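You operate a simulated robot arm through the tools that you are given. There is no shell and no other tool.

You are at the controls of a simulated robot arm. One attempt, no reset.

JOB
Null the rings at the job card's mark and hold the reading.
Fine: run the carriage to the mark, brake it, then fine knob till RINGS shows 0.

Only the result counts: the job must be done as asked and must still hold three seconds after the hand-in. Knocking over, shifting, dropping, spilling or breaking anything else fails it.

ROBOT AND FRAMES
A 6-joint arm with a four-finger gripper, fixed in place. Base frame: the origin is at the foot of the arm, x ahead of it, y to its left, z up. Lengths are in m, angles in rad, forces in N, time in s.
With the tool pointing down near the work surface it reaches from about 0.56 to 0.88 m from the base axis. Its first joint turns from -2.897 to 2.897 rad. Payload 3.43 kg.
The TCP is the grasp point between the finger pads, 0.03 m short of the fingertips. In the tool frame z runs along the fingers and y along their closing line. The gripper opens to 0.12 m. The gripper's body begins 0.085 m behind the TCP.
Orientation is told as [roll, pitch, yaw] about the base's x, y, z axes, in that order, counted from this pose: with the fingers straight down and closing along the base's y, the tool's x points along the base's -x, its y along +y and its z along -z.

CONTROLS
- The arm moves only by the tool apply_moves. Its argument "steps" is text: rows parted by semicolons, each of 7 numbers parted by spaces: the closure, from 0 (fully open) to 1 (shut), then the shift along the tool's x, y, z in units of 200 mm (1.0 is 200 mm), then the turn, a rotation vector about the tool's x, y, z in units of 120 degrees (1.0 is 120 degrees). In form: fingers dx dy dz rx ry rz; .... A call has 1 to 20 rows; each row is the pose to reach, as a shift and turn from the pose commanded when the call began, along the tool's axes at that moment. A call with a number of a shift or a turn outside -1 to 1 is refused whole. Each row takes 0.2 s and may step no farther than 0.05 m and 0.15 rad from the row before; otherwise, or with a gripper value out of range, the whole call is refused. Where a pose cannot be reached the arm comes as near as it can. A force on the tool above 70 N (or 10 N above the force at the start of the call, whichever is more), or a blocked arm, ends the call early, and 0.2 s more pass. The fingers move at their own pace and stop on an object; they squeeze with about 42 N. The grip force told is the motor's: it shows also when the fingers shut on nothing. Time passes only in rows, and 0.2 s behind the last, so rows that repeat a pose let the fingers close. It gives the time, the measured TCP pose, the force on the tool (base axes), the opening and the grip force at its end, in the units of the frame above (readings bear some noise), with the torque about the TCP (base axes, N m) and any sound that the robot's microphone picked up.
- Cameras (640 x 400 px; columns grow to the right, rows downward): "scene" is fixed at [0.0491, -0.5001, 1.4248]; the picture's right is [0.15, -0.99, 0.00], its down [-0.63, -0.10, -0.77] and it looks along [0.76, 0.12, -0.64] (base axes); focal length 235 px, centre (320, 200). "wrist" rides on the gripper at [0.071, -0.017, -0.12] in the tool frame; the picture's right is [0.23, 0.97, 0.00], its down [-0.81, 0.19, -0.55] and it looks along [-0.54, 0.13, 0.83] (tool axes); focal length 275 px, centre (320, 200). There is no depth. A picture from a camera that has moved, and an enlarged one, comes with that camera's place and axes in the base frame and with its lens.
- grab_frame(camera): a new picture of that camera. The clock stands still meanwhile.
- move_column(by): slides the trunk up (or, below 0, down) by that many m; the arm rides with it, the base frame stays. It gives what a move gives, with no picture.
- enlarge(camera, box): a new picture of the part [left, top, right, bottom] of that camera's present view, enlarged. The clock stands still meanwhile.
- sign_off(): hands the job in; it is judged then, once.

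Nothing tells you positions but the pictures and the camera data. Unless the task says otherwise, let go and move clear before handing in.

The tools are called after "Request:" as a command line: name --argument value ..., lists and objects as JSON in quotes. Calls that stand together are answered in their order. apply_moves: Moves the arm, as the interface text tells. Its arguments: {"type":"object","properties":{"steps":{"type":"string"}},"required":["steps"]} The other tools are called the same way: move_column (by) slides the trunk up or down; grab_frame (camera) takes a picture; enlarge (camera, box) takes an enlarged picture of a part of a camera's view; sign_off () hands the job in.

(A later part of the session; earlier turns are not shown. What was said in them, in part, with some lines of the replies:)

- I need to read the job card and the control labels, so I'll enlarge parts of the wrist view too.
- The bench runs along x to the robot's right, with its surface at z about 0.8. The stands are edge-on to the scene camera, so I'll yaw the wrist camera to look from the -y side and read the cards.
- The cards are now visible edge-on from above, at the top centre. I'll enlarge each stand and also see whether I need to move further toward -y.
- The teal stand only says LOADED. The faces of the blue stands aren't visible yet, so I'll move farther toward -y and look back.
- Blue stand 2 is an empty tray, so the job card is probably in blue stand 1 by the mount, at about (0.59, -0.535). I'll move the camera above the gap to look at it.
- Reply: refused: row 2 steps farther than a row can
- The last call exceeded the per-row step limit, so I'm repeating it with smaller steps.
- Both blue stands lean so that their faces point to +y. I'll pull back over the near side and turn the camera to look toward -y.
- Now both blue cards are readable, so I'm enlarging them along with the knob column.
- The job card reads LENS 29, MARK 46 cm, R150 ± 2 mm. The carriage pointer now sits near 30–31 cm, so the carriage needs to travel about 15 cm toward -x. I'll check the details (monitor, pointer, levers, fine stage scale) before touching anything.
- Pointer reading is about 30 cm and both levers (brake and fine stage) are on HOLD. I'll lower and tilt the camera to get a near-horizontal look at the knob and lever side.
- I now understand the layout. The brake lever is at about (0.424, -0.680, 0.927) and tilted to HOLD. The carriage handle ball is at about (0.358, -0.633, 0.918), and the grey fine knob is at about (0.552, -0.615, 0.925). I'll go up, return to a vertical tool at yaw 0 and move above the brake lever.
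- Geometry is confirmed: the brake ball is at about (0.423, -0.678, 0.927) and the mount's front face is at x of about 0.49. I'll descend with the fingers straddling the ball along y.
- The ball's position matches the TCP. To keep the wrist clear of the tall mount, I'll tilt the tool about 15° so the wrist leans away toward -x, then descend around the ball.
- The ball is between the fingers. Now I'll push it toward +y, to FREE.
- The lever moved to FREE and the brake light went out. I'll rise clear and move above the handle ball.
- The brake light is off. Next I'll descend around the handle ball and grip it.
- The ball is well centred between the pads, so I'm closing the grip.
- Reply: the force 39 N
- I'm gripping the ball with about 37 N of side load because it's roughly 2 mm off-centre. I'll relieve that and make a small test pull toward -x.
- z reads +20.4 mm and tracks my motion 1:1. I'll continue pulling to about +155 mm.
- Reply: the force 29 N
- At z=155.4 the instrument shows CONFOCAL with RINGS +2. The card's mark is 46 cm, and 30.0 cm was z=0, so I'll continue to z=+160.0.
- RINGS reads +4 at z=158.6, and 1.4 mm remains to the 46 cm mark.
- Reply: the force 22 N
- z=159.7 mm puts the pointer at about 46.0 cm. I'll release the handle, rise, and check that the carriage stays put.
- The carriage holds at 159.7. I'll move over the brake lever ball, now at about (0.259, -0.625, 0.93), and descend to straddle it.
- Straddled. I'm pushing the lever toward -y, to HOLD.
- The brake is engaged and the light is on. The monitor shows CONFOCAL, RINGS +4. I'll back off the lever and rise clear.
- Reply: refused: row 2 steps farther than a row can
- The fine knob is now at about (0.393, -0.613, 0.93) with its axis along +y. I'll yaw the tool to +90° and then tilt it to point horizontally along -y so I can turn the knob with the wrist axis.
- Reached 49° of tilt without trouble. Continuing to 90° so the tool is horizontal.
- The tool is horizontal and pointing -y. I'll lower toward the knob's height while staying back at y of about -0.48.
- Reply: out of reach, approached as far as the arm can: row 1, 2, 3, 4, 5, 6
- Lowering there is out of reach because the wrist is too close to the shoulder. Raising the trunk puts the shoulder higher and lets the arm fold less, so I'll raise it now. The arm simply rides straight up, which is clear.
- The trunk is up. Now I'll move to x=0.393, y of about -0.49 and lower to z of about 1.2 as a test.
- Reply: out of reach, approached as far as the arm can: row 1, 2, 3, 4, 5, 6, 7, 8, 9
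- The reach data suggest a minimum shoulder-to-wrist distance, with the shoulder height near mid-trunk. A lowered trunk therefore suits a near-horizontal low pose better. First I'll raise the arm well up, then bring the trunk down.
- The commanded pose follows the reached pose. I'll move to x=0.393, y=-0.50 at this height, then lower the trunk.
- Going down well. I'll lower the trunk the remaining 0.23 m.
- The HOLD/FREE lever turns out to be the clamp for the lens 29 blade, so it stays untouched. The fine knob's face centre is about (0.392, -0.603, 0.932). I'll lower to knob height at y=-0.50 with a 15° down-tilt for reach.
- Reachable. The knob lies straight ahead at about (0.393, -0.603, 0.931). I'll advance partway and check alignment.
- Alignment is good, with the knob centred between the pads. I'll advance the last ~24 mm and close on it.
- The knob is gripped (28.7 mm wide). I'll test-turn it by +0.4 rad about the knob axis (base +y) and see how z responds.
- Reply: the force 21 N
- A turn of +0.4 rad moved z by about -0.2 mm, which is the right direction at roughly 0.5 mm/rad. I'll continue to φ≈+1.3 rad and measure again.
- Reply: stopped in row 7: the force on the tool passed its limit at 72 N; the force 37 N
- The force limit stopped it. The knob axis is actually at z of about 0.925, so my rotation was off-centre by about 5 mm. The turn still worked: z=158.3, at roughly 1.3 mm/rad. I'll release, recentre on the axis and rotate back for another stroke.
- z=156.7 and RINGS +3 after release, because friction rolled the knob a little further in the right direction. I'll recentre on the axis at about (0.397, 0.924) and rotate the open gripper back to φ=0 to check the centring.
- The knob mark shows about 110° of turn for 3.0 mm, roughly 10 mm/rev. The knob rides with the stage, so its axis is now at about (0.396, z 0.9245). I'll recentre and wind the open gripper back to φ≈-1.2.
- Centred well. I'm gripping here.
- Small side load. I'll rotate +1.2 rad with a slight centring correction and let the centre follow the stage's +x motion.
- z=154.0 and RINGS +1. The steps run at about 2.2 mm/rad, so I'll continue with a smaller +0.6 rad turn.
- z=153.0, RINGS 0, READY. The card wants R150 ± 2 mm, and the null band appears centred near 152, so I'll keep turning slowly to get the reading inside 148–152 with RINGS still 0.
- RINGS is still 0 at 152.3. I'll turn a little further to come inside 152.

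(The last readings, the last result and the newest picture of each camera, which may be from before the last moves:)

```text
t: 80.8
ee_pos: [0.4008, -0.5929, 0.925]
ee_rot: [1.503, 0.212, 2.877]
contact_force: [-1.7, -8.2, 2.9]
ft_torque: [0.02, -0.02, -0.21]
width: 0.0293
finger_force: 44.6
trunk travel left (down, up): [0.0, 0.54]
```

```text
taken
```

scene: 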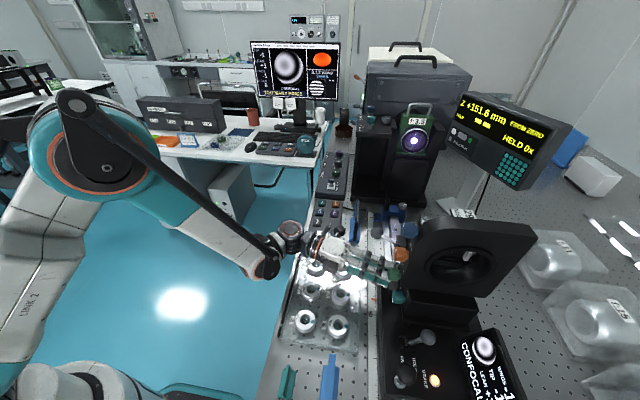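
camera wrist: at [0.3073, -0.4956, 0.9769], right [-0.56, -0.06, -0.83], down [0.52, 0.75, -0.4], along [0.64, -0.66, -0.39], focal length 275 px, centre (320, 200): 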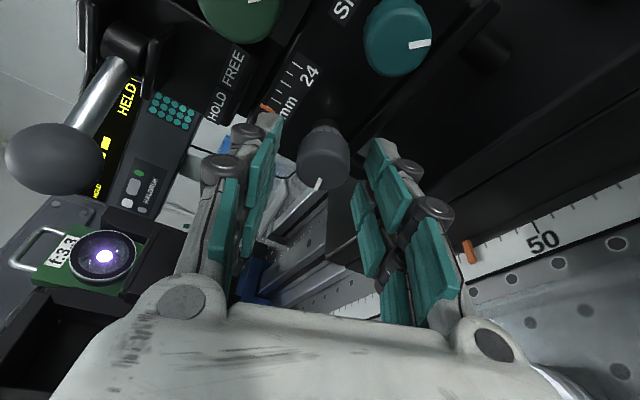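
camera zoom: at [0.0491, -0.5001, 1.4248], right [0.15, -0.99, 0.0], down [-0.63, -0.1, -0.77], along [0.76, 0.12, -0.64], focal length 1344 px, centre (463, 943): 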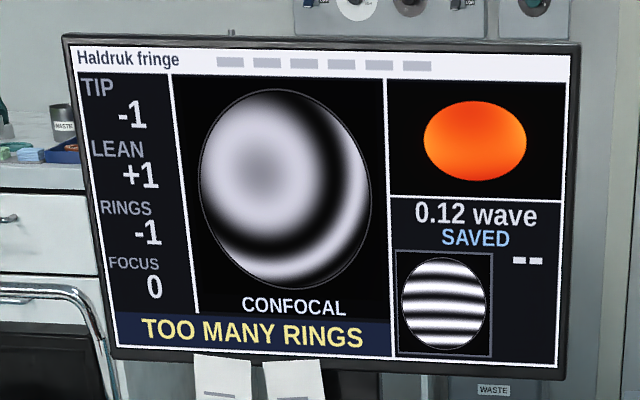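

RINGS went to -1 at 151.6. The RINGS=0 band starts a bit above that and the card allows up to 152.0, so I'll back up slightly to land in the overlap of about 151.8–152.0.

Request:
apply_moves --steps "1 0 0 0 0.0062 0 0.0231; 1 0 0 0 0.0124 0 0.0461; 1 0 0 0 0.0124 0 0.0461"

Request:
enlarge --camera "scene" --box '[440, 80, 580, 190]'

Request:
enlarge --camera "scene" --box '[245, 35, 345, 105]'

```text
t: 81.6
ee_pos: [0.401, -0.5928, 0.9244]
ee_rot: [1.478, 0.312, 2.869]
contact_force: [-1.3, -10.2, 7.6]
ft_torque: [-0.29, -0.01, 0.23]
width: 0.0292
finger_force: 44.9
trunk travel left (down, up): [0.0, 0.54]
```

```text
3.64 times, centred on (510, 135) of scene
camera zoom: at [0.0491, -0.5001, 1.4248], right [0.15, -0.99, 0.0], down [-0.63, -0.1, -0.77], along [0.76, 0.12, -0.64], focal length 855 px, centre (-371, 436)
```

zoom: 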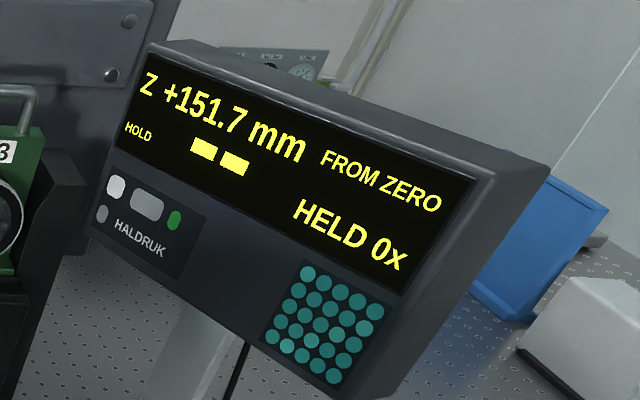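

```text
5.71 times, centred on (295, 70) of scene
camera zoom: at [0.0491, -0.5001, 1.4248], right [0.15, -0.99, 0.0], down [-0.63, -0.1, -0.77], along [0.76, 0.12, -0.64], focal length 1344 px, centre (463, 943)
```

zoom: 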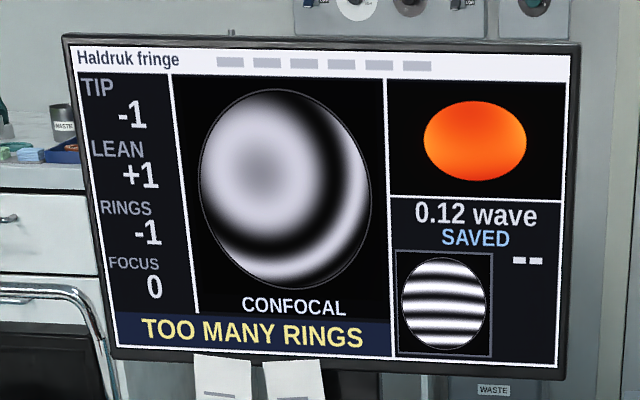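

Request:
apply_moves --steps "1 0 0 0 0.0062 0 0.0231; 1 0 0 0 0.0124 0 0.0461; 1 0 0 0 0.0124 0 0.0461"

Request:
enlarge --camera "scene" --box '[440, 80, 580, 190]'

Request:
enlarge --camera "scene" --box '[245, 35, 345, 105]'

```text
t: 82.4
ee_pos: [0.4016, -0.593, 0.9241]
ee_rot: [1.444, 0.406, 2.858]
contact_force: [-2.7, -5.5, 7.9]
ft_torque: [-0.21, 0.02, -0.04]
width: 0.0292
finger_force: 44.7
trunk travel left (down, up): [0.0, 0.54]
```

```text
3.64 times, centred on (510, 135) of scene
camera zoom: at [0.0491, -0.5001, 1.4248], right [0.15, -0.99, 0.0], down [-0.63, -0.1, -0.77], along [0.76, 0.12, -0.64], focal length 855 px, centre (-371, 436)
```

zoom: 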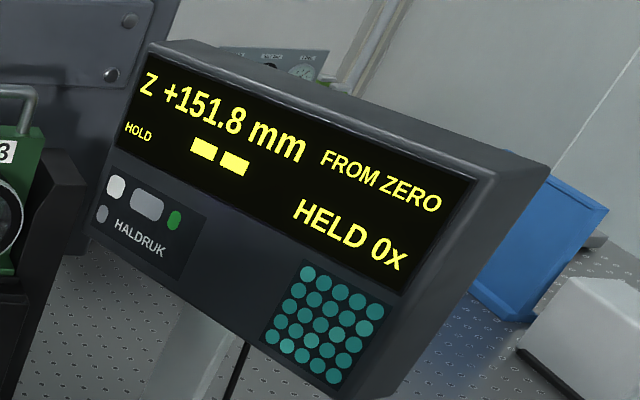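

```text
5.71 times, centred on (295, 70) of scene
camera zoom: at [0.0491, -0.5001, 1.4248], right [0.15, -0.99, 0.0], down [-0.63, -0.1, -0.77], along [0.76, 0.12, -0.64], focal length 1344 px, centre (463, 943)
```

zoom: 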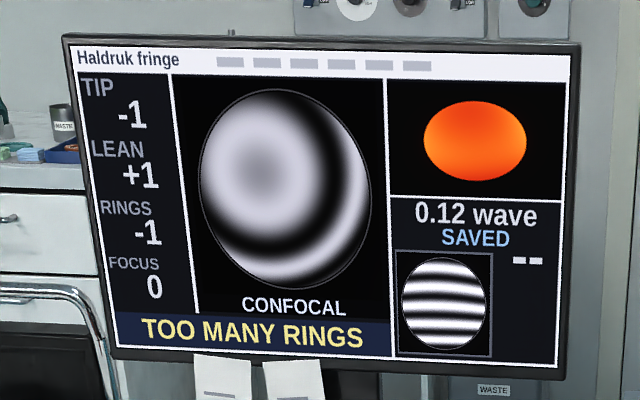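

Request:
apply_moves --steps "1 0 0 0 0.0062 0 0.0231; 1 0 0 0 0.0124 0 0.0461; 1 0 0 0 0.0124 0 0.0461"

Request:
enlarge --camera "scene" --box '[440, 80, 580, 190]'

Request:
enlarge --camera "scene" --box '[245, 35, 345, 105]'

```text
t: 83.2
ee_pos: [0.4019, -0.5924, 0.9245]
ee_rot: [1.413, 0.503, 2.842]
contact_force: [-8.4, 2.5, 0.7]
ft_torque: [-0.09, -0.01, -0.07]
width: 0.0293
finger_force: 45.1
trunk travel left (down, up): [0.0, 0.54]
```

```text
3.64 times, centred on (510, 135) of scene
camera zoom: at [0.0491, -0.5001, 1.4248], right [0.15, -0.99, 0.0], down [-0.63, -0.1, -0.77], along [0.76, 0.12, -0.64], focal length 855 px, centre (-371, 436)
```

zoom: 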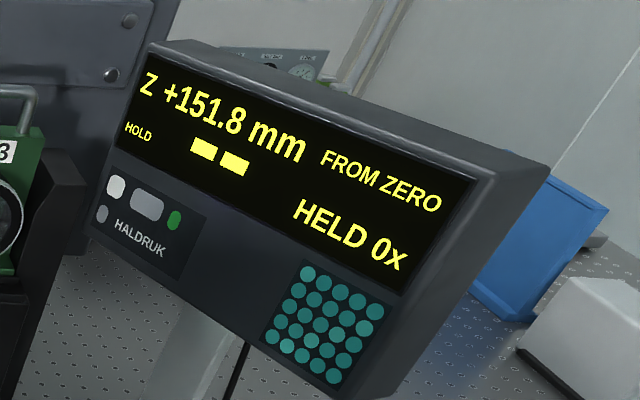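

```text
5.71 times, centred on (295, 70) of scene
camera zoom: at [0.0491, -0.5001, 1.4248], right [0.15, -0.99, 0.0], down [-0.63, -0.1, -0.77], along [0.76, 0.12, -0.64], focal length 1344 px, centre (463, 943)
```

zoom: 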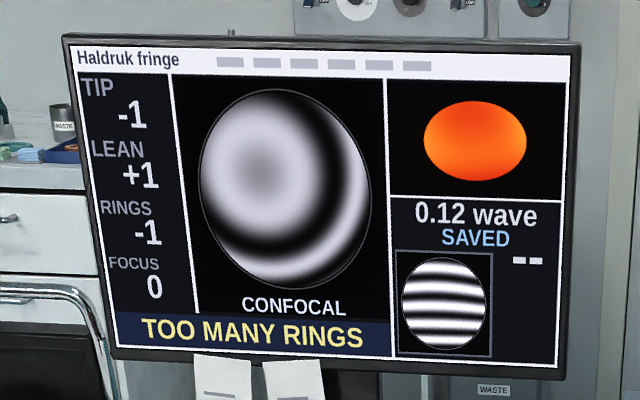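

Request:
apply_moves --steps "1 0 0 0 0.0062 0 0.0231; 1 0 0 0 0.0124 0 0.0461; 1 0 0 0 0.0124 0 0.0461"

Request:
enlarge --camera "scene" --box '[440, 80, 580, 190]'

Request:
enlarge --camera "scene" --box '[245, 35, 345, 105]'

```text
t: 84.0
ee_pos: [0.4002, -0.5934, 0.9248]
ee_rot: [1.377, 0.598, 2.822]
contact_force: [-8.4, 5.1, -6.2]
ft_torque: [0.2, -0.01, -0.27]
width: 0.0292
finger_force: 45.0
trunk travel left (down, up): [0.0, 0.54]
```

```text
3.64 times, centred on (510, 135) of scene
camera zoom: at [0.0491, -0.5001, 1.4248], right [0.15, -0.99, 0.0], down [-0.63, -0.1, -0.77], along [0.76, 0.12, -0.64], focal length 855 px, centre (-371, 436)
```

zoom: 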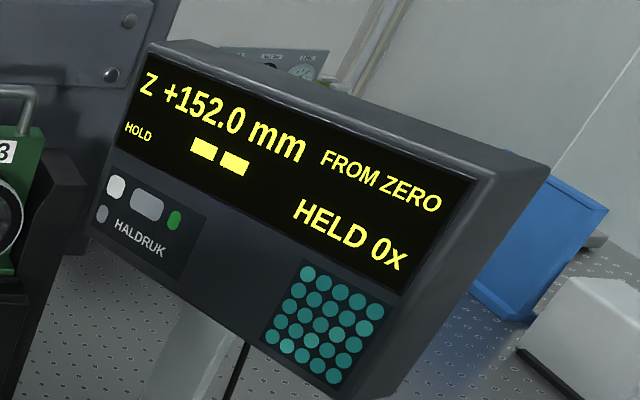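

```text
5.71 times, centred on (295, 70) of scene
camera zoom: at [0.0491, -0.5001, 1.4248], right [0.15, -0.99, 0.0], down [-0.63, -0.1, -0.77], along [0.76, 0.12, -0.64], focal length 1344 px, centre (463, 943)
```

zoom: 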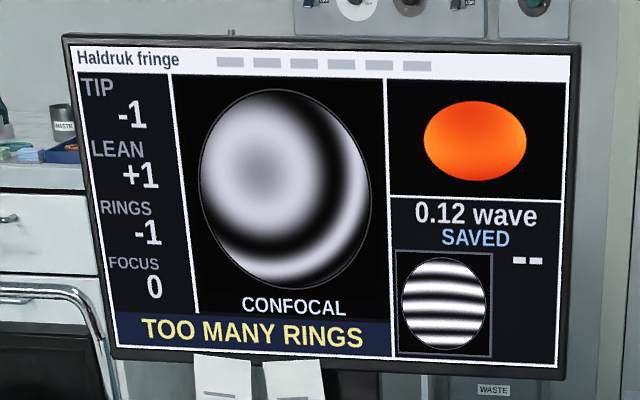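

At 152.0 RINGS still shows -1, so the null band begins just above that. I'll wait a second here to rule out display lag.

Request:
apply_moves --steps "1 0 0 0 0 0 0; 1 0 0 0 0 0 0; 1 0 0 0 0 0 0; 1 0 0 0 0 0 0; 1 0 0 0 0 0 0"

Request:
enlarge --camera "scene" --box '[440, 80, 580, 190]'

Request:
enlarge --camera "scene" --box '[245, 35, 345, 105]'

Request:
grab_frame --camera "wrist"

```text
t: 85.2
ee_pos: [0.401, -0.5922, 0.9238]
ee_rot: [1.378, 0.596, 2.821]
contact_force: [-9.1, 9.1, -9.5]
ft_torque: [0.35, 0.01, -0.3]
width: 0.0294
finger_force: 44.6
trunk travel left (down, up): [0.0, 0.54]
```

```text
3.64 times, centred on (510, 135) of scene
camera zoom: at [0.0491, -0.5001, 1.4248], right [0.15, -0.99, 0.0], down [-0.63, -0.1, -0.77], along [0.76, 0.12, -0.64], focal length 855 px, centre (-371, 436)
```

zoom: 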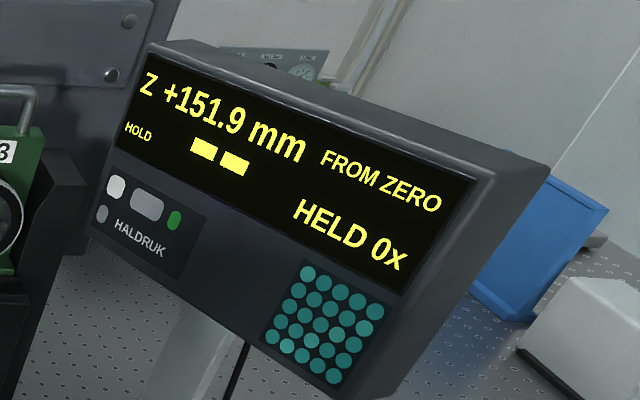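

```text
5.71 times, centred on (295, 70) of scene
camera zoom: at [0.0491, -0.5001, 1.4248], right [0.15, -0.99, 0.0], down [-0.63, -0.1, -0.77], along [0.76, 0.12, -0.64], focal length 1344 px, centre (463, 943)
```

zoom: 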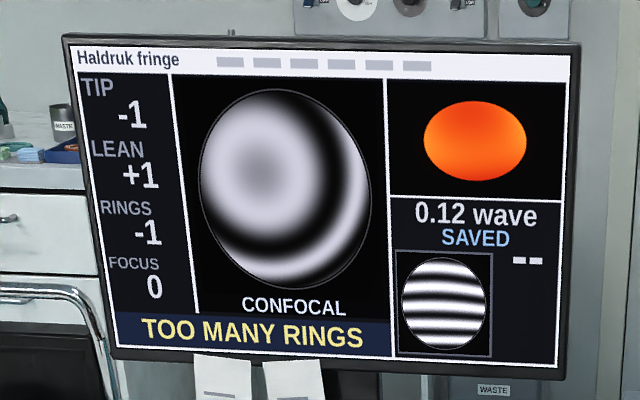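

```text
taken
camera wrist: at [0.4908, -0.4945, 0.9696], right [-0.39, -0.07, 0.92], down [-0.64, 0.74, -0.21], along [-0.67, -0.67, -0.33], focal length 275 px, centre (320, 200)
```

wrist: 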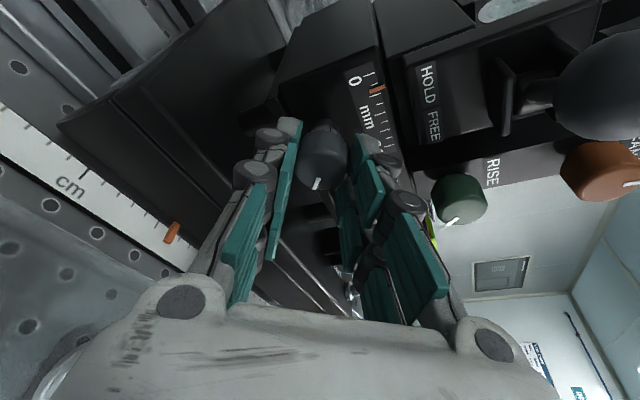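

The display isn't lagging: RINGS shows 0 only above about 152.1. The job says to go by RINGS = 0, so I'll back up to about 152.5, which is safely inside the null band.

Request:
apply_moves --steps "1 -0.0007 0.0005 0.0002 0.0124 0 0.0461; 1 -0.0014 0.001 0.0003 0.0247 0 0.0922; 1 -0.002 0.0015 0.0005 0.0371 0 0.1384; 1 -0.002 0.0015 0.0005 0.0371 0 0.1384"

Request:
enlarge --camera "scene" --box '[440, 80, 580, 190]'

Request:
enlarge --camera "scene" --box '[245, 35, 345, 105]'

```text
t: 86.2
ee_pos: [0.4001, -0.5925, 0.9245]
ee_rot: [1.227, 0.876, 2.717]
contact_force: [-8.8, 5.2, -9.8]
ft_torque: [0.08, 0.0, -0.1]
width: 0.0292
finger_force: 45.1
trunk travel left (down, up): [0.0, 0.54]
```

```text
3.64 times, centred on (510, 135) of scene
camera zoom: at [0.0491, -0.5001, 1.4248], right [0.15, -0.99, 0.0], down [-0.63, -0.1, -0.77], along [0.76, 0.12, -0.64], focal length 855 px, centre (-371, 436)
```

zoom: 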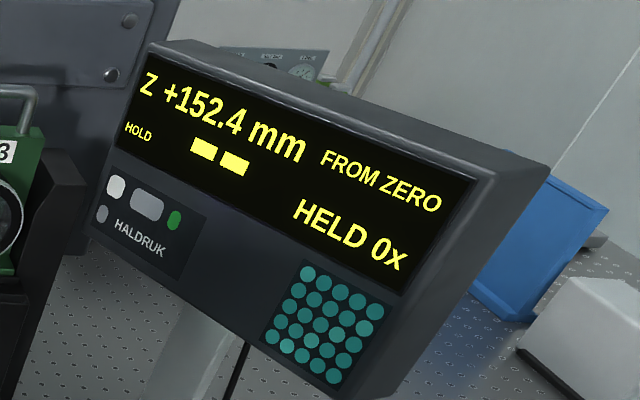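

```text
5.71 times, centred on (295, 70) of scene
camera zoom: at [0.0491, -0.5001, 1.4248], right [0.15, -0.99, 0.0], down [-0.63, -0.1, -0.77], along [0.76, 0.12, -0.64], focal length 1344 px, centre (463, 943)
```

zoom: 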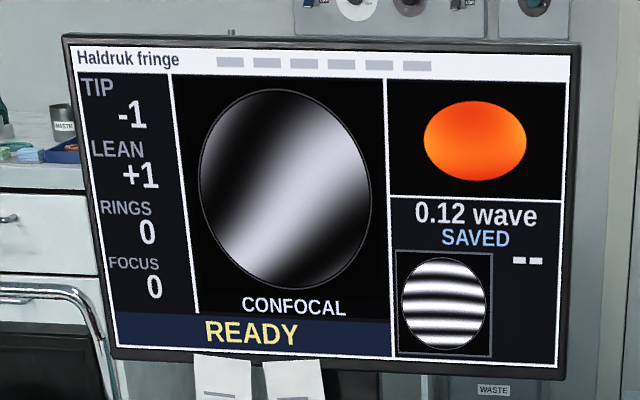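

RINGS 0 and READY at 152.4. A small nudge more will give margin from the band edge.

Request:
apply_moves --steps "1 -0.0003 0.0003 0.0001 0.0074 0 0.0277; 1 -0.0006 0.0008 0.0001 0.0148 0 0.0553; 1 -0.0006 0.0008 0.0001 0.0148 0 0.0553; 1 -0.0006 0.0008 0.0001 0.0148 0 0.0553"

Request:
enlarge --camera "scene" --box '[440, 80, 580, 190]'

Request:
enlarge --camera "wrist" --box '[200, 80, 440, 260]'

```text
t: 87.2
ee_pos: [0.4, -0.593, 0.9244]
ee_rot: [1.138, 0.984, 2.645]
contact_force: [-9.6, 6.3, -6.9]
ft_torque: [0.25, 0.0, -0.35]
width: 0.0293
finger_force: 45.5
trunk travel left (down, up): [0.0, 0.54]
```

```text
3.64 times, centred on (510, 135) of scene
camera zoom: at [0.0491, -0.5001, 1.4248], right [0.15, -0.99, 0.0], down [-0.63, -0.1, -0.77], along [0.76, 0.12, -0.64], focal length 855 px, centre (-371, 436)
```

zoom: 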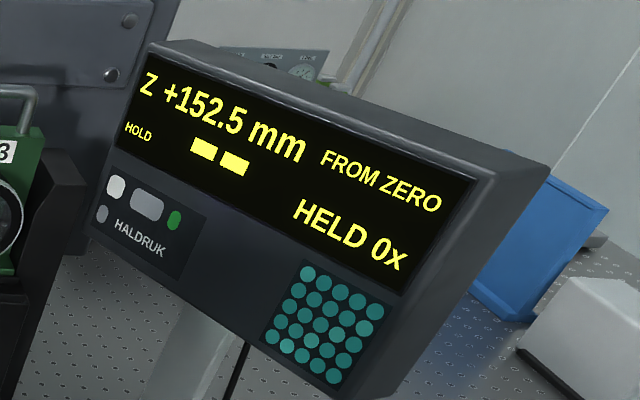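

```text
2.22 times, centred on (320, 170) of wrist
camera zoom: at [0.464, -0.495, 1.003], right [-0.73, -0.07, 0.68], down [-0.49, 0.75, -0.45], along [-0.48, -0.66, -0.58], focal length 612 px, centre (320, 267)
```

zoom: 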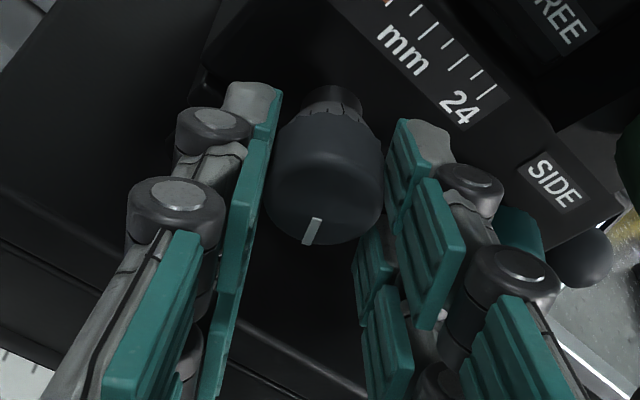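

z=152.5. I'll relieve the small residual side load, then open without moving.

Request:
apply_moves --steps "1 -0.002 0 0 0 0 0; 1 -0.0035 0 0 0 0 0; 0.95 -0.0035 0 0 0 0 0; 0.9 -0.0035 0 0 0 0 0; 0.8 -0.0035 0 0 0 0 0; 0.7 -0.0035 0 0 0 0 0; 0.55 -0.0035 0 0 0 0 0; 0.55 -0.0035 0 0 0 0 0"

Request:
enlarge --camera "scene" --box '[440, 80, 580, 190]'

Request:
enlarge --camera "scene" --box '[245, 35, 345, 105]'

Request:
enlarge --camera "wrist" --box '[200, 80, 440, 260]'

```text
t: 89.0
ee_pos: [0.3999, -0.5928, 0.9241]
ee_rot: [1.14, 0.982, 2.645]
contact_force: [-0.4, 0.0, 0.5]
ft_torque: [-0.01, 0.0, -0.01]
width: 0.0537
finger_force: 0.1
trunk travel left (down, up): [0.0, 0.54]
```

```text
3.64 times, centred on (510, 135) of scene
camera zoom: at [0.0491, -0.5001, 1.4248], right [0.15, -0.99, 0.0], down [-0.63, -0.1, -0.77], along [0.76, 0.12, -0.64], focal length 855 px, centre (-371, 436)
```

zoom: 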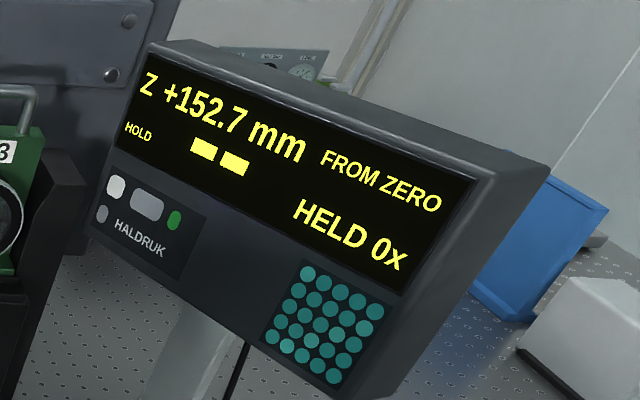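

```text
5.71 times, centred on (295, 70) of scene
camera zoom: at [0.0491, -0.5001, 1.4248], right [0.15, -0.99, 0.0], down [-0.63, -0.1, -0.77], along [0.76, 0.12, -0.64], focal length 1344 px, centre (463, 943)
```

zoom: 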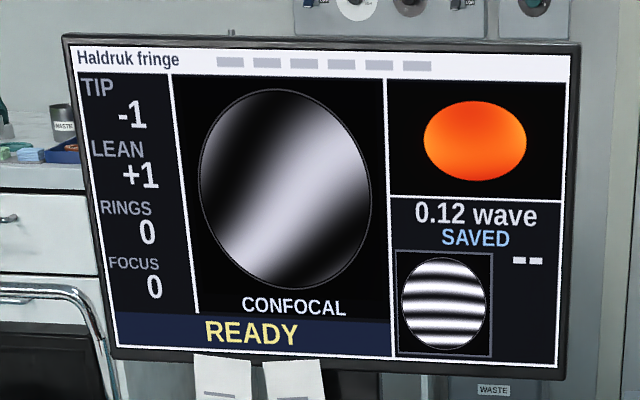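

```text
2.22 times, centred on (320, 170) of wrist
camera zoom: at [0.4642, -0.4947, 1.0024], right [-0.73, -0.07, 0.68], down [-0.49, 0.74, -0.45], along [-0.48, -0.66, -0.58], focal length 612 px, centre (320, 267)
```

zoom: 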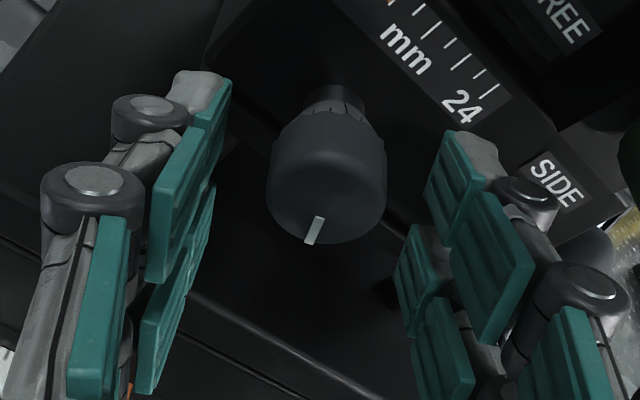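

Released: z=152.7, RINGS 0, READY. I'll retreat straight back along +y, away from the knob.

Request:
apply_moves --steps "0.55 -0.0135 0 -0.05 0 0 0; 0.55 -0.035 0 -0.13 0 0 0; 0.55 -0.06 0 -0.225 0 0 0; 0.55 -0.09 0 -0.335 0 0 0; 0.55 -0.1165 0 -0.4347 0 0 0; 0.55 -0.1165 0 -0.4347 0.0164 0 0.061; 0.55 -0.1165 0 -0.4347 0.0327 0 0.1222; 0.55 -0.1165 0 -0.4347 0.0491 0 0.1833; 0.55 -0.1165 0 -0.4347 0.0655 0 0.2444; 0.55 -0.1165 0 -0.4347 0.0655 0 0.2444"

Request:
enlarge --camera "scene" --box '[440, 80, 580, 190]'

Request:
grab_frame --camera "scene"

Request:
grab_frame --camera "wrist"

```text
t: 91.2
ee_pos: [0.4002, -0.5022, 0.9255]
ee_rot: [-0.015, 1.299, 1.562]
contact_force: [-0.3, 0.4, -0.9]
ft_torque: [0.03, -0.02, 0.01]
width: 0.054
finger_force: 0.0
trunk travel left (down, up): [0.0, 0.54]
```

```text
3.64 times, centred on (510, 135) of scene
camera zoom: at [0.0491, -0.5001, 1.4248], right [0.15, -0.99, 0.0], down [-0.63, -0.1, -0.77], along [0.76, 0.12, -0.64], focal length 855 px, centre (-371, 436)
```

zoom: 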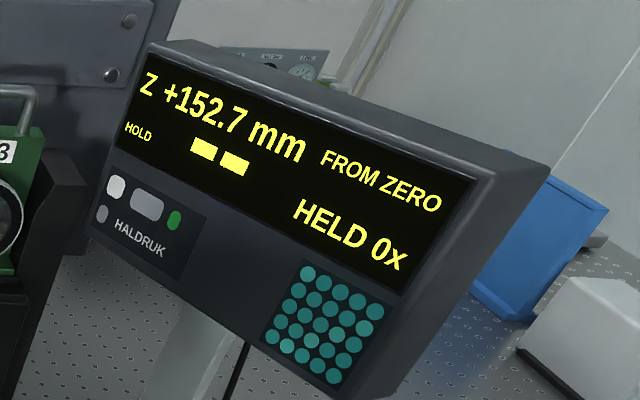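

```text
taken
```

scene: 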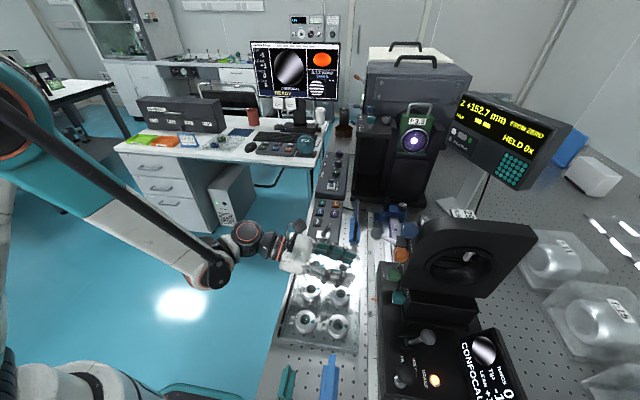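

```text
taken
camera wrist: at [0.4153, -0.4051, 1.0252], right [-0.97, -0.07, 0.22], down [-0.19, 0.75, -0.63], along [-0.12, -0.66, -0.74], focal length 275 px, centre (320, 200)
```

wrist: 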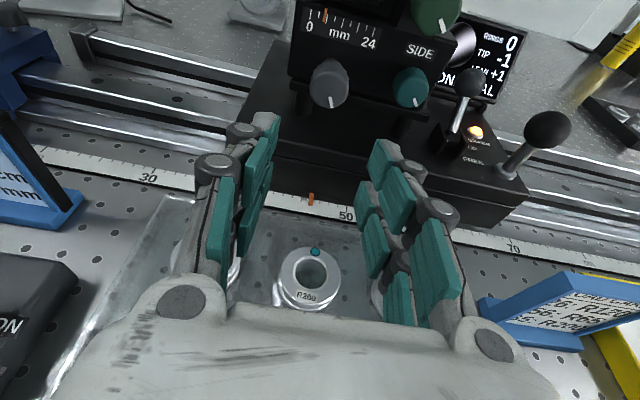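

z is steady at 152.7 with RINGS 0. While I'm here I'll read the other card for anything relevant.

Request:
enlarge --camera "wrist" --box '[480, 250, 640, 350]'

Request:
enlarge --camera "wrist" --box '[280, 0, 540, 210]'

Request:
enlarge --camera "wrist" --box '[280, 180, 380, 230]'

```text
4.00 times, centred on (560, 300) of wrist
camera zoom: at [0.4153, -0.4051, 1.0252], right [-0.97, -0.07, 0.22], down [-0.19, 0.75, -0.63], along [-0.12, -0.66, -0.74], focal length 1101 px, centre (-640, -200)
```

zoom: 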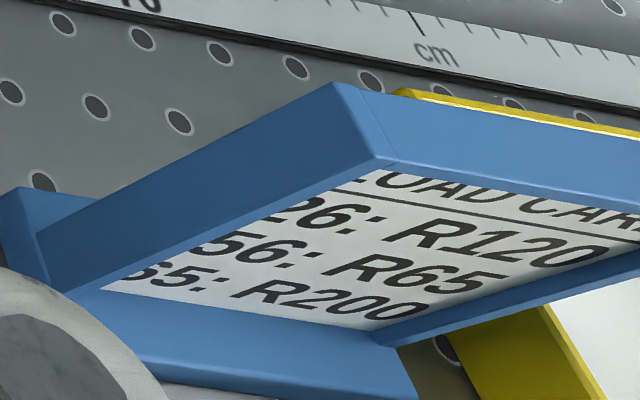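

```text
1.90 times, centred on (410, 105) of wrist
camera zoom: at [0.4153, -0.4051, 1.0252], right [-0.97, -0.07, 0.22], down [-0.19, 0.75, -0.63], along [-0.12, -0.66, -0.74], focal length 524 px, centre (149, 381)
```

zoom: 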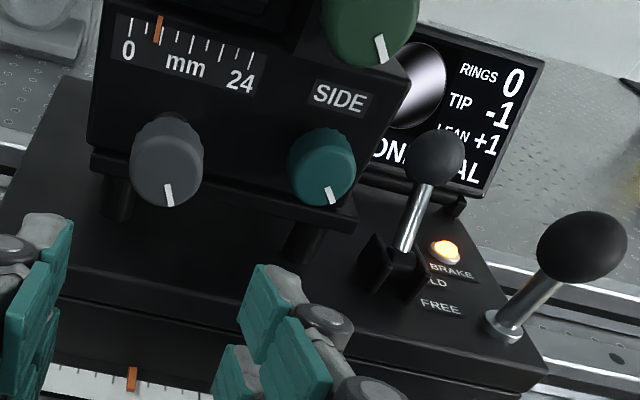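

```text
6.40 times, centred on (330, 205) of wrist
camera zoom: at [0.4153, -0.4051, 1.0252], right [-0.97, -0.07, 0.22], down [-0.19, 0.75, -0.63], along [-0.12, -0.66, -0.74], focal length 1762 px, centre (256, 168)
```

zoom: 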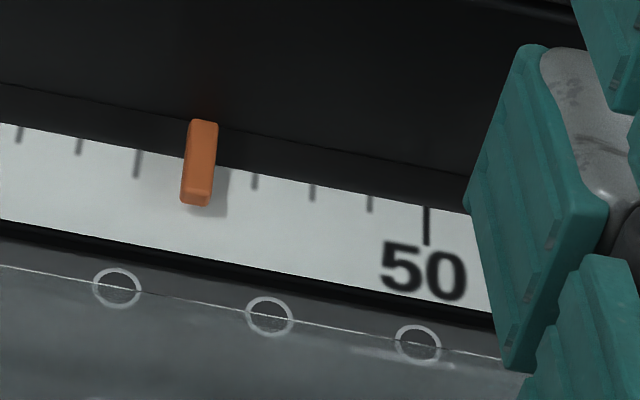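

The pointer is exactly at 46. I'll raise the trunk back to its original height before going to the HOLD button.

Request:
move_column --by 0.25

Request:
grab_frame --camera "scene"

```text
t: 93.8
ee_pos: [0.3997, -0.5018, 1.1748]
ee_rot: [-0.008, 1.3, 1.568]
contact_force: [-1.2, -0.3, 0.2]
ft_torque: [-0.02, 0.01, 0.0]
width: 0.0538
finger_force: 0.1
trunk travel left (down, up): [-0.25, 0.29]
```

```text
taken
```

scene: 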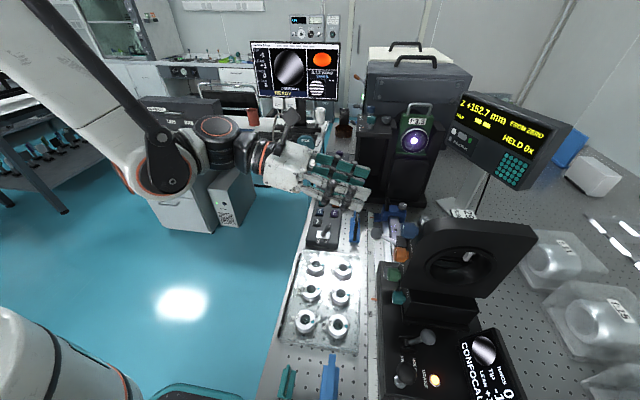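

Now I'll tilt the tool back to vertical.

Request:
apply_moves --steps "0.8 0.03 0 -0.008 0 -0.0625 0; 0.8 0.06 0 -0.016 0 -0.125 0; 0.8 0.1 0 -0.026 0 -0.1875 0; 0.8 0.15 0 -0.04 0 -0.25 0; 0.8 0.2 0 -0.053 0 -0.3125 0; 0.8 0.2415 0 -0.0647 0 -0.375 0; 0.8 0.2415 0 -0.0647 0 -0.4375 0; 1 0.2415 0 -0.0647 0 -0.5 0; 1 0.2415 0 -0.0647 0 -0.5625 0; 1 0.2415 0 -0.0647 0 -0.6208 0; 1 0.2415 0 -0.0647 0 -0.6208 0"

Request:
grab_frame --camera "wrist"

Request:
grab_frame --camera "scene"

```text
t: 96.2
ee_pos: [0.401, -0.5031, 1.2239]
ee_rot: [-0.003, -0.003, 1.575]
contact_force: [-0.3, -0.2, -0.4]
ft_torque: [-0.06, 0.0, -0.02]
width: 0.0
finger_force: 33.9
trunk travel left (down, up): [-0.25, 0.29]
```

```text
taken
camera wrist: at [0.4164, -0.5745, 1.3449], right [-0.97, -0.24, 0.0], down [-0.2, 0.81, 0.55], along [-0.13, 0.54, -0.83], focal length 275 px, centre (320, 200)
```

wrist: 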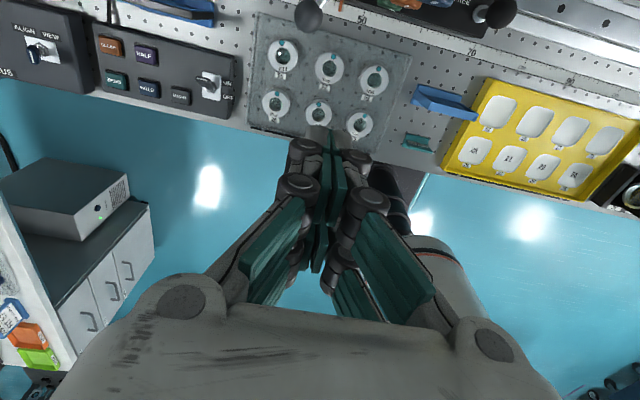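

```text
taken
```

scene: 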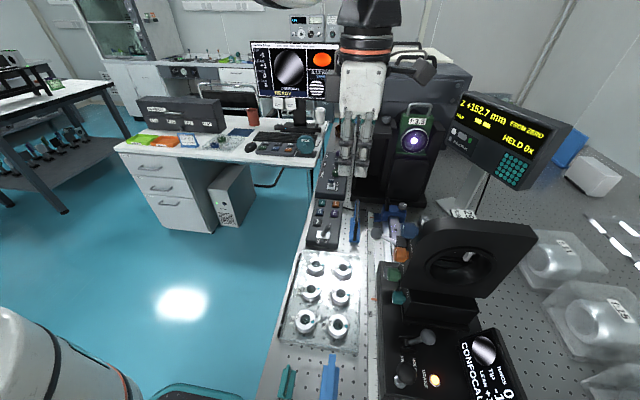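

The tool is vertical with the fingers shut. I'll move over the HOLD button, near (0.683, -0.399).

Request:
apply_moves --steps "1 -0.09 -0.17 0 0 0 0; 1 -0.18 -0.34 0 0 0 0; 1 -0.27 -0.51 0 0 0 0; 1 -0.36 -0.68 0 0 0 0; 1 -0.45 -0.85 0 0 0 0; 1 -0.52 -1 0 0 0 0; 1 -0.52 -1 0 0 0 0"

Request:
apply_moves --steps "1 0 -0.15 0.1 0 0 0; 1 0 -0.3 0.25 0 0 0; 1 0 -0.41 0.42 0 0 0; 1 0 -0.41 0.6 0 0 0; 1 0 -0.41 0.6 0 0 0"

Request:
grab_frame --camera "wrist"

Request:
grab_frame --camera "scene"

```text
t: 97.8
ee_pos: [0.5998, -0.397, 1.2245]
ee_rot: [-0.003, -0.001, 1.577]
contact_force: [-0.7, 0.1, 0.0]
ft_torque: [-0.02, -0.01, 0.03]
width: 0.0
finger_force: 33.3
trunk travel left (down, up): [-0.25, 0.29]
```

```text
t: 99.0
ee_pos: [0.6819, -0.3968, 1.105]
ee_rot: [-0.001, -0.001, 1.575]
contact_force: [-0.4, -0.1, 0.1]
ft_torque: [-0.01, -0.01, 0.02]
width: 0.0001
finger_force: 33.2
trunk travel left (down, up): [-0.25, 0.29]
```

```text
taken
camera wrist: at [0.6974, -0.4678, 1.2251], right [-0.97, -0.24, 0.0], down [-0.2, 0.81, 0.55], along [-0.13, 0.54, -0.83], focal length 275 px, centre (320, 200)
```

wrist: 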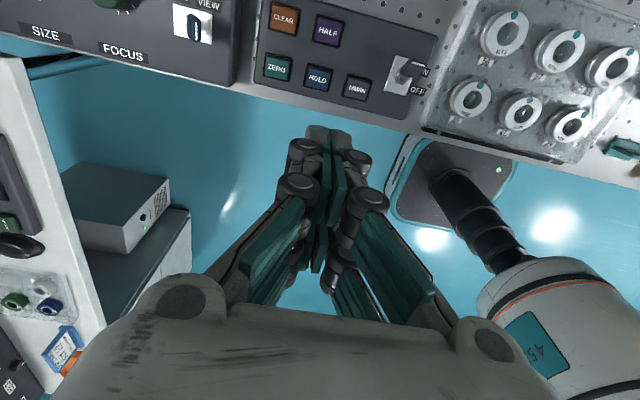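

```text
taken
```

scene: 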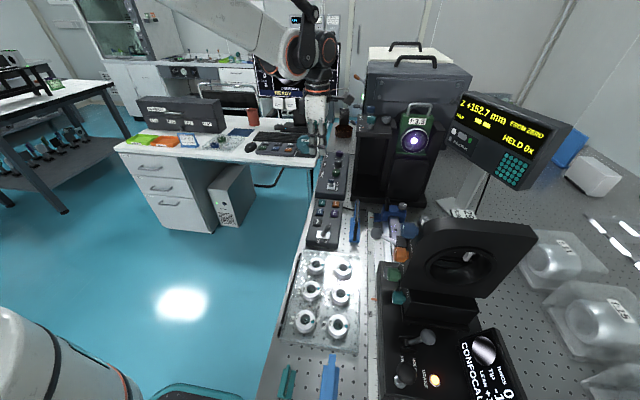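

The HOLD button is almost directly below. I'll lower to about 3 cm above it and re-check alignment.

Request:
apply_moves --steps "1 0.005 -0.005 0.2 0 0 0; 1 0.01 -0.01 0.4 0 0 0; 1 0.015 -0.01 0.6 0 0 0; 1 0.015 -0.01 0.8 0 0 0; 1 0.015 -0.01 0.93 0 0 0; 1 0.015 -0.01 0.93 0 0 0"

Request:
grab_frame --camera "wrist"

Request:
enlarge --camera "scene" --box '[280, 150, 380, 270]'

```text
t: 100.4
ee_pos: [0.6833, -0.4005, 0.9169]
ee_rot: [-0.001, 0.0, 1.576]
contact_force: [0.3, 0.3, -0.1]
ft_torque: [0.02, -0.01, -0.04]
width: 0.0
finger_force: 33.2
trunk travel left (down, up): [-0.25, 0.29]
```

```text
taken
camera wrist: at [0.7001, -0.4713, 1.0369], right [-0.97, -0.24, 0.0], down [-0.2, 0.81, 0.55], along [-0.13, 0.54, -0.83], focal length 275 px, centre (320, 200)
```

wrist: 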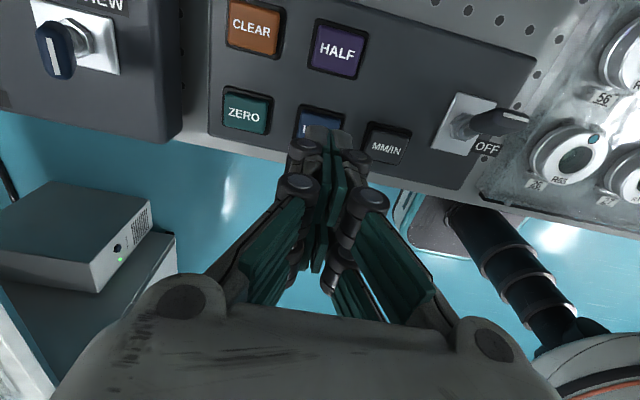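

```text
3.33 times, centred on (330, 210) of scene
camera zoom: at [0.0491, -0.5001, 1.4248], right [0.15, -0.99, 0.0], down [-0.63, -0.1, -0.77], along [0.76, 0.12, -0.64], focal length 784 px, centre (287, 167)
```

zoom: 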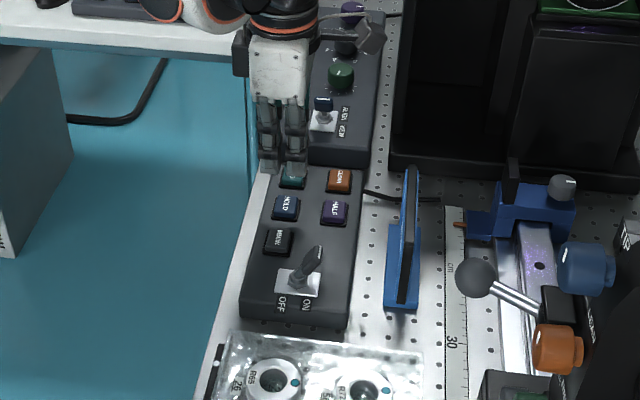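

Alignment over HOLD is good (button centre about (0.685, -0.403)). I'll descend in small steps to find contact.

Request:
apply_moves --steps "1 0.01 -0.007 0.05 0 0 0; 1 0.01 -0.007 0.1 0 0 0; 1 0.01 -0.007 0.15 0 0 0; 1 0.01 -0.007 0.15 0 0 0"

Request:
enlarge --camera "wrist" --box '[200, 60, 440, 200]'

Request:
enlarge --camera "scene" --box '[290, 160, 370, 250]'

```text
t: 101.4
ee_pos: [0.6865, -0.4039, 0.8887]
ee_rot: [-0.002, 0.0, 1.576]
contact_force: [-0.5, -1.0, -0.3]
ft_torque: [0.0, 0.01, 0.01]
width: 0.0002
finger_force: 33.4
trunk travel left (down, up): [-0.25, 0.29]
```

```text
2.67 times, centred on (320, 130) of wrist
camera zoom: at [0.7023, -0.4737, 1.0089], right [-0.97, -0.24, 0.0], down [-0.2, 0.81, 0.55], along [-0.13, 0.54, -0.83], focal length 734 px, centre (320, 387)
```

zoom: 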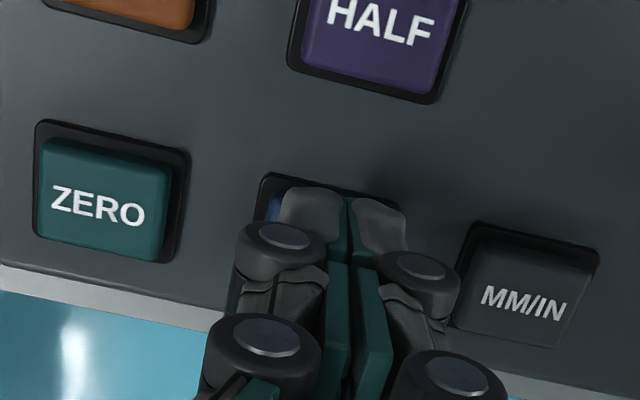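

```text
4.44 times, centred on (330, 205) of scene
camera zoom: at [0.0491, -0.5001, 1.4248], right [0.15, -0.99, 0.0], down [-0.63, -0.1, -0.77], along [0.76, 0.12, -0.64], focal length 1045 px, centre (276, 178)
```

zoom: 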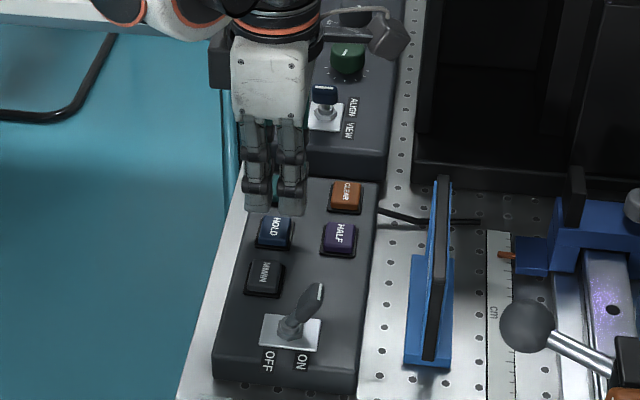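

Fingertip is about 2.5 cm above the button, whose top I put at z≈0.832 and centre at (0.685, -0.400). I'll descend to contact and press gently.

Request:
apply_moves --steps "1 -0.01 0 0.05 0 0 0; 1 -0.01 0 0.1 0 0 0; 1 -0.01 0 0.125 0 0 0; 1 -0.01 0 0.14 0 0 0"

Request:
enlarge --camera "scene" --box '[440, 80, 580, 190]'

Request:
enlarge --camera "wrist" --box '[200, 60, 440, 200]'

```text
t: 102.4
ee_pos: [0.6857, -0.4005, 0.8596]
ee_rot: [-0.004, -0.001, 1.576]
contact_force: [3.9, -2.0, 10.2]
ft_torque: [-0.03, -0.1, 0.02]
width: 0.0063
finger_force: 34.1
trunk travel left (down, up): [-0.25, 0.29]
heard: click
```

```text
3.64 times, centred on (510, 135) of scene
camera zoom: at [0.0491, -0.5001, 1.4248], right [0.15, -0.99, 0.0], down [-0.63, -0.1, -0.77], along [0.76, 0.12, -0.64], focal length 855 px, centre (-371, 436)
```

zoom: 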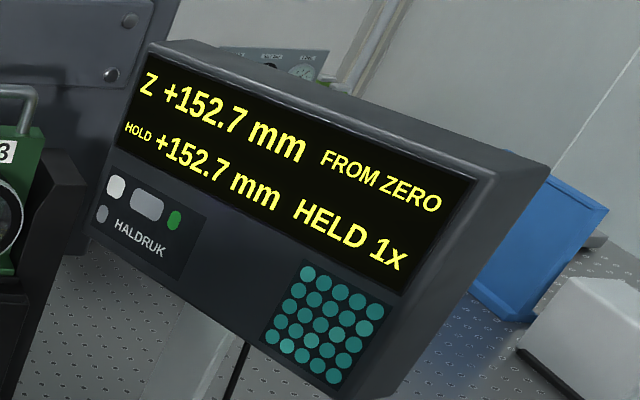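

```text
2.67 times, centred on (320, 130) of wrist
camera zoom: at [0.7025, -0.4722, 0.9813], right [-0.97, -0.24, 0.0], down [-0.2, 0.81, 0.55], along [-0.13, 0.54, -0.83], focal length 734 px, centre (320, 387)
```

zoom: 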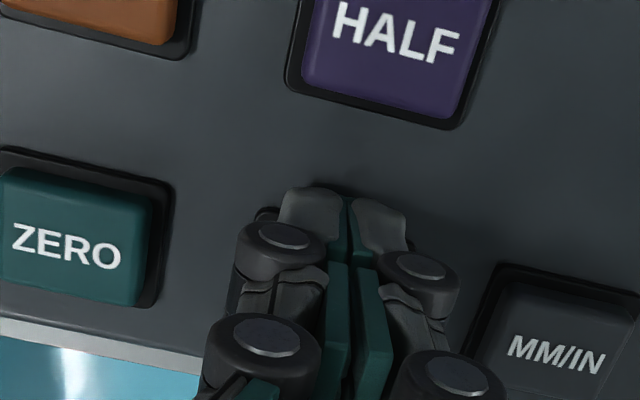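

HELD 1x at +152.7 mm. I'll lift straight off the button and check all the displays.

Request:
apply_moves --steps "1 0 0 -0.05 0 0 0; 1 0 0 -0.15 0 0 0; 1 0 0 -0.35 0 0 0; 1 0 0 -0.55 0 0 0; 1 0 0 -0.75 0 0 0; 1 0 0 -0.95 0 0 0; 1 0 0 -0.95 0 0 0"

Request:
grab_frame --camera "scene"

Request:
enlarge --camera "scene" --box '[440, 80, 580, 190]'

Request:
enlarge --camera "scene" --box '[245, 35, 345, 105]'

Request:
enlarge --camera "scene" --box '[380, 310, 520, 400]'

```text
t: 104.0
ee_pos: [0.6839, -0.3993, 1.0514]
ee_rot: [-0.002, 0.0, 1.576]
contact_force: [-0.1, 0.8, -0.2]
ft_torque: [0.03, 0.05, 0.02]
width: 0.0001
finger_force: 33.1
trunk travel left (down, up): [-0.25, 0.29]
```

```text
taken
```

scene: 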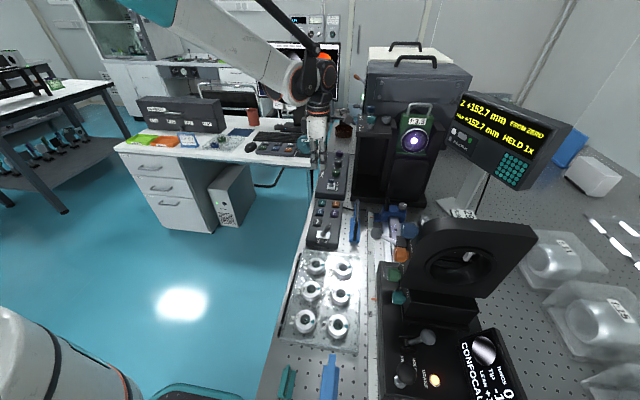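

```text
3.64 times, centred on (510, 135) of scene
camera zoom: at [0.0491, -0.5001, 1.4248], right [0.15, -0.99, 0.0], down [-0.63, -0.1, -0.77], along [0.76, 0.12, -0.64], focal length 855 px, centre (-371, 436)
```

zoom: 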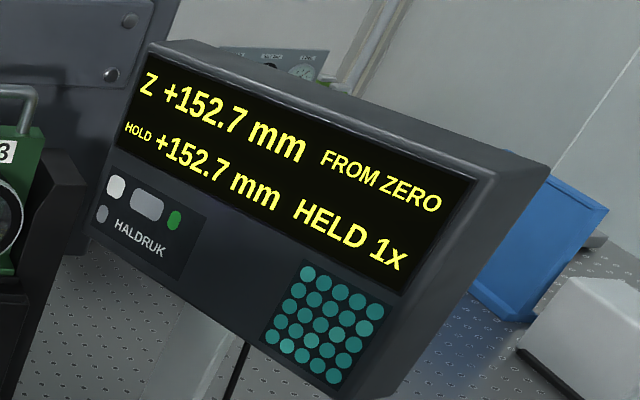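

```text
5.71 times, centred on (295, 70) of scene
camera zoom: at [0.0491, -0.5001, 1.4248], right [0.15, -0.99, 0.0], down [-0.63, -0.1, -0.77], along [0.76, 0.12, -0.64], focal length 1344 px, centre (463, 943)
```

zoom: 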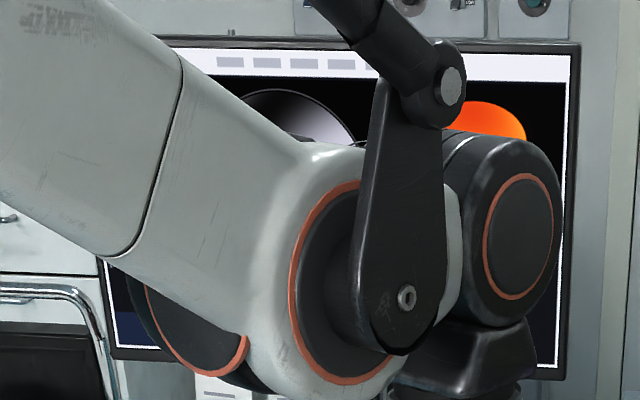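

```text
4.44 times, centred on (450, 355) of scene
camera zoom: at [0.0491, -0.5001, 1.4248], right [0.15, -0.99, 0.0], down [-0.63, -0.1, -0.77], along [0.76, 0.12, -0.64], focal length 1045 px, centre (-258, -489)
```

zoom: 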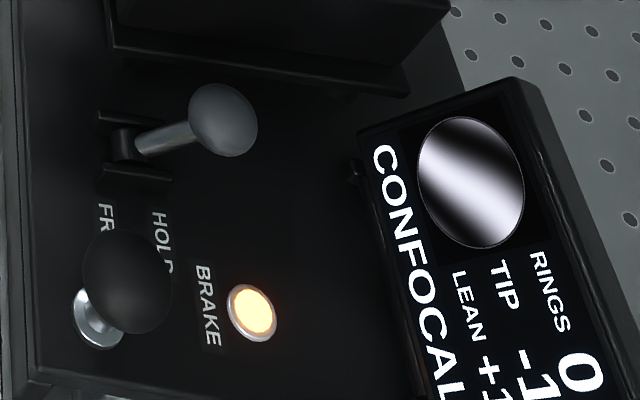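

RINGS 0, brake on, held value shown. I'll move the arm clear and check the monitor once more.

Request:
apply_moves --steps "0.8 0 0 -0.2 0 0 0; 0.6 -0.05 0.1 -0.4 0 0 0; 0.4 -0.12 0.22 -0.6 0 0 0; 0.2 -0.2 0.38 -0.75 0 0 0; 0.2 -0.3 0.56 -0.85 0 0 0; 0.2 -0.4 0.76 -0.9 0 0 0; 0.2 -0.5 0.96 -0.9 0 0 0; 0.2 -0.5 1 -0.9 0 0 0; 0.2 -0.5 1 -0.9 0 0 0"

Request:
grab_frame --camera "scene"

Request:
enlarge --camera "scene" --box '[245, 35, 345, 105]'

Request:
enlarge --camera "scene" --box '[440, 80, 580, 190]'

```text
t: 106.0
ee_pos: [0.4843, -0.3016, 1.2318]
ee_rot: [-0.002, 0.001, 1.576]
contact_force: [0.1, -0.5, -0.3]
ft_torque: [-0.02, -0.01, 0.01]
width: 0.096
finger_force: 0.1
trunk travel left (down, up): [-0.25, 0.29]
```

```text
taken
```

scene: 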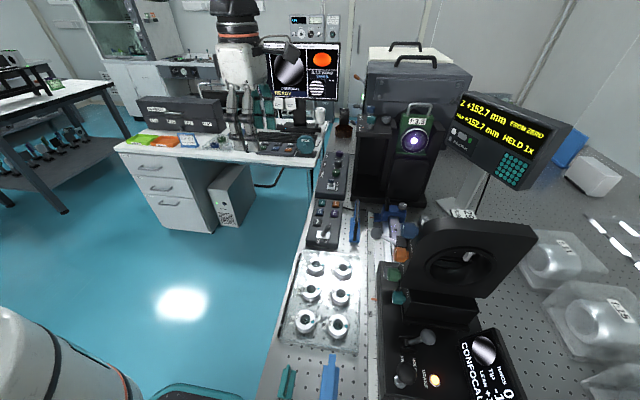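

```text
5.71 times, centred on (295, 70) of scene
camera zoom: at [0.0491, -0.5001, 1.4248], right [0.15, -0.99, 0.0], down [-0.63, -0.1, -0.77], along [0.76, 0.12, -0.64], focal length 1344 px, centre (463, 943)
```

zoom: 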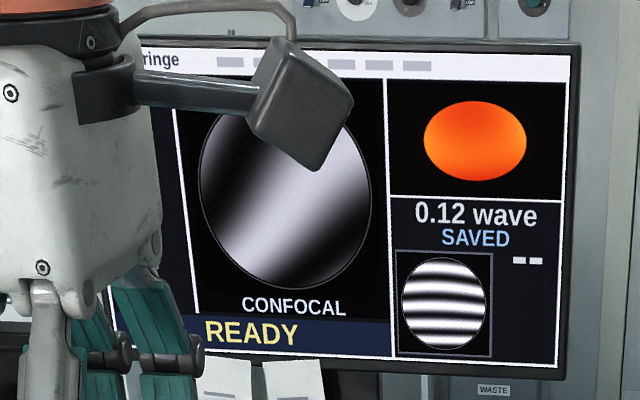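

```text
3.64 times, centred on (510, 135) of scene
camera zoom: at [0.0491, -0.5001, 1.4248], right [0.15, -0.99, 0.0], down [-0.63, -0.1, -0.77], along [0.76, 0.12, -0.64], focal length 855 px, centre (-371, 436)
```

zoom: 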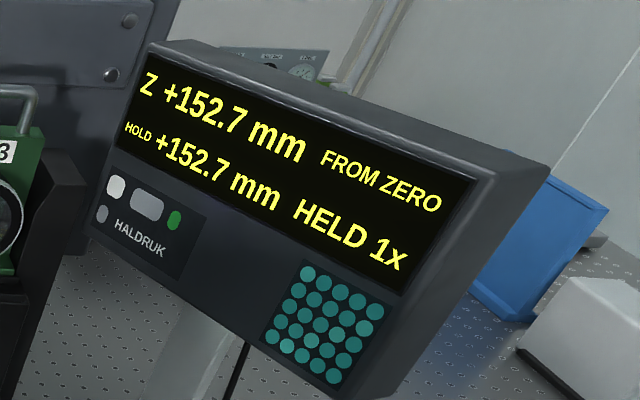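

The arm is clear, with carriage and fine stage steady: pointer at 46 cm, brake on, RINGS 0, READY, and HOLD +152.7 mm (HELD 1x). The held value is 0.7 mm above the card's R150 ± 2 mm. RINGS read 0 from 152.3 up to 153.0 and -1 at 152.0 and below, so I can't bring it inside the card's range with RINGS at 0. I'm handing in the true null reading.

Request:
sign_off

```text
The job is handed in.
```

The job is handed in with the rings nulled at the mark and the reading held. However, the held value of +152.7 mm is 0.7 mm above the job card's R150 ± 2 mm.

- **Carriage:** run from 30 cm to the 46 cm mark and braked, with the brake light on.
- **Fine knob:** turned until RINGS showed 0. The monitor read CONFOCAL and READY.
- **Hold:** HOLD was pressed once, and the display shows HOLD +152.7 mm, HELD 1x. The live reading still matched once the arm was clear.

**Why it is out of tolerance:** RINGS read 0 at every point I checked from 152.3 to 153.0 mm. It read -1 at 152.0 mm and below, and +1 at 154.0 mm. I found no setting with RINGS at 0 inside the card's range, so I went by RINGS as the job told me to. Either this lens measures slightly long, or the zero that was already set at cat's eye is slightly off. I did not go back to check or redo that zero.

**Left as found:** TIP reads -1 and LEAN +1 at this position. I did not touch those knobs or the lens clamp. While turning the fine knob, one stroke hit the force limit at about 72 N and stopped. I saw nothing shifted or damaged afterwards.
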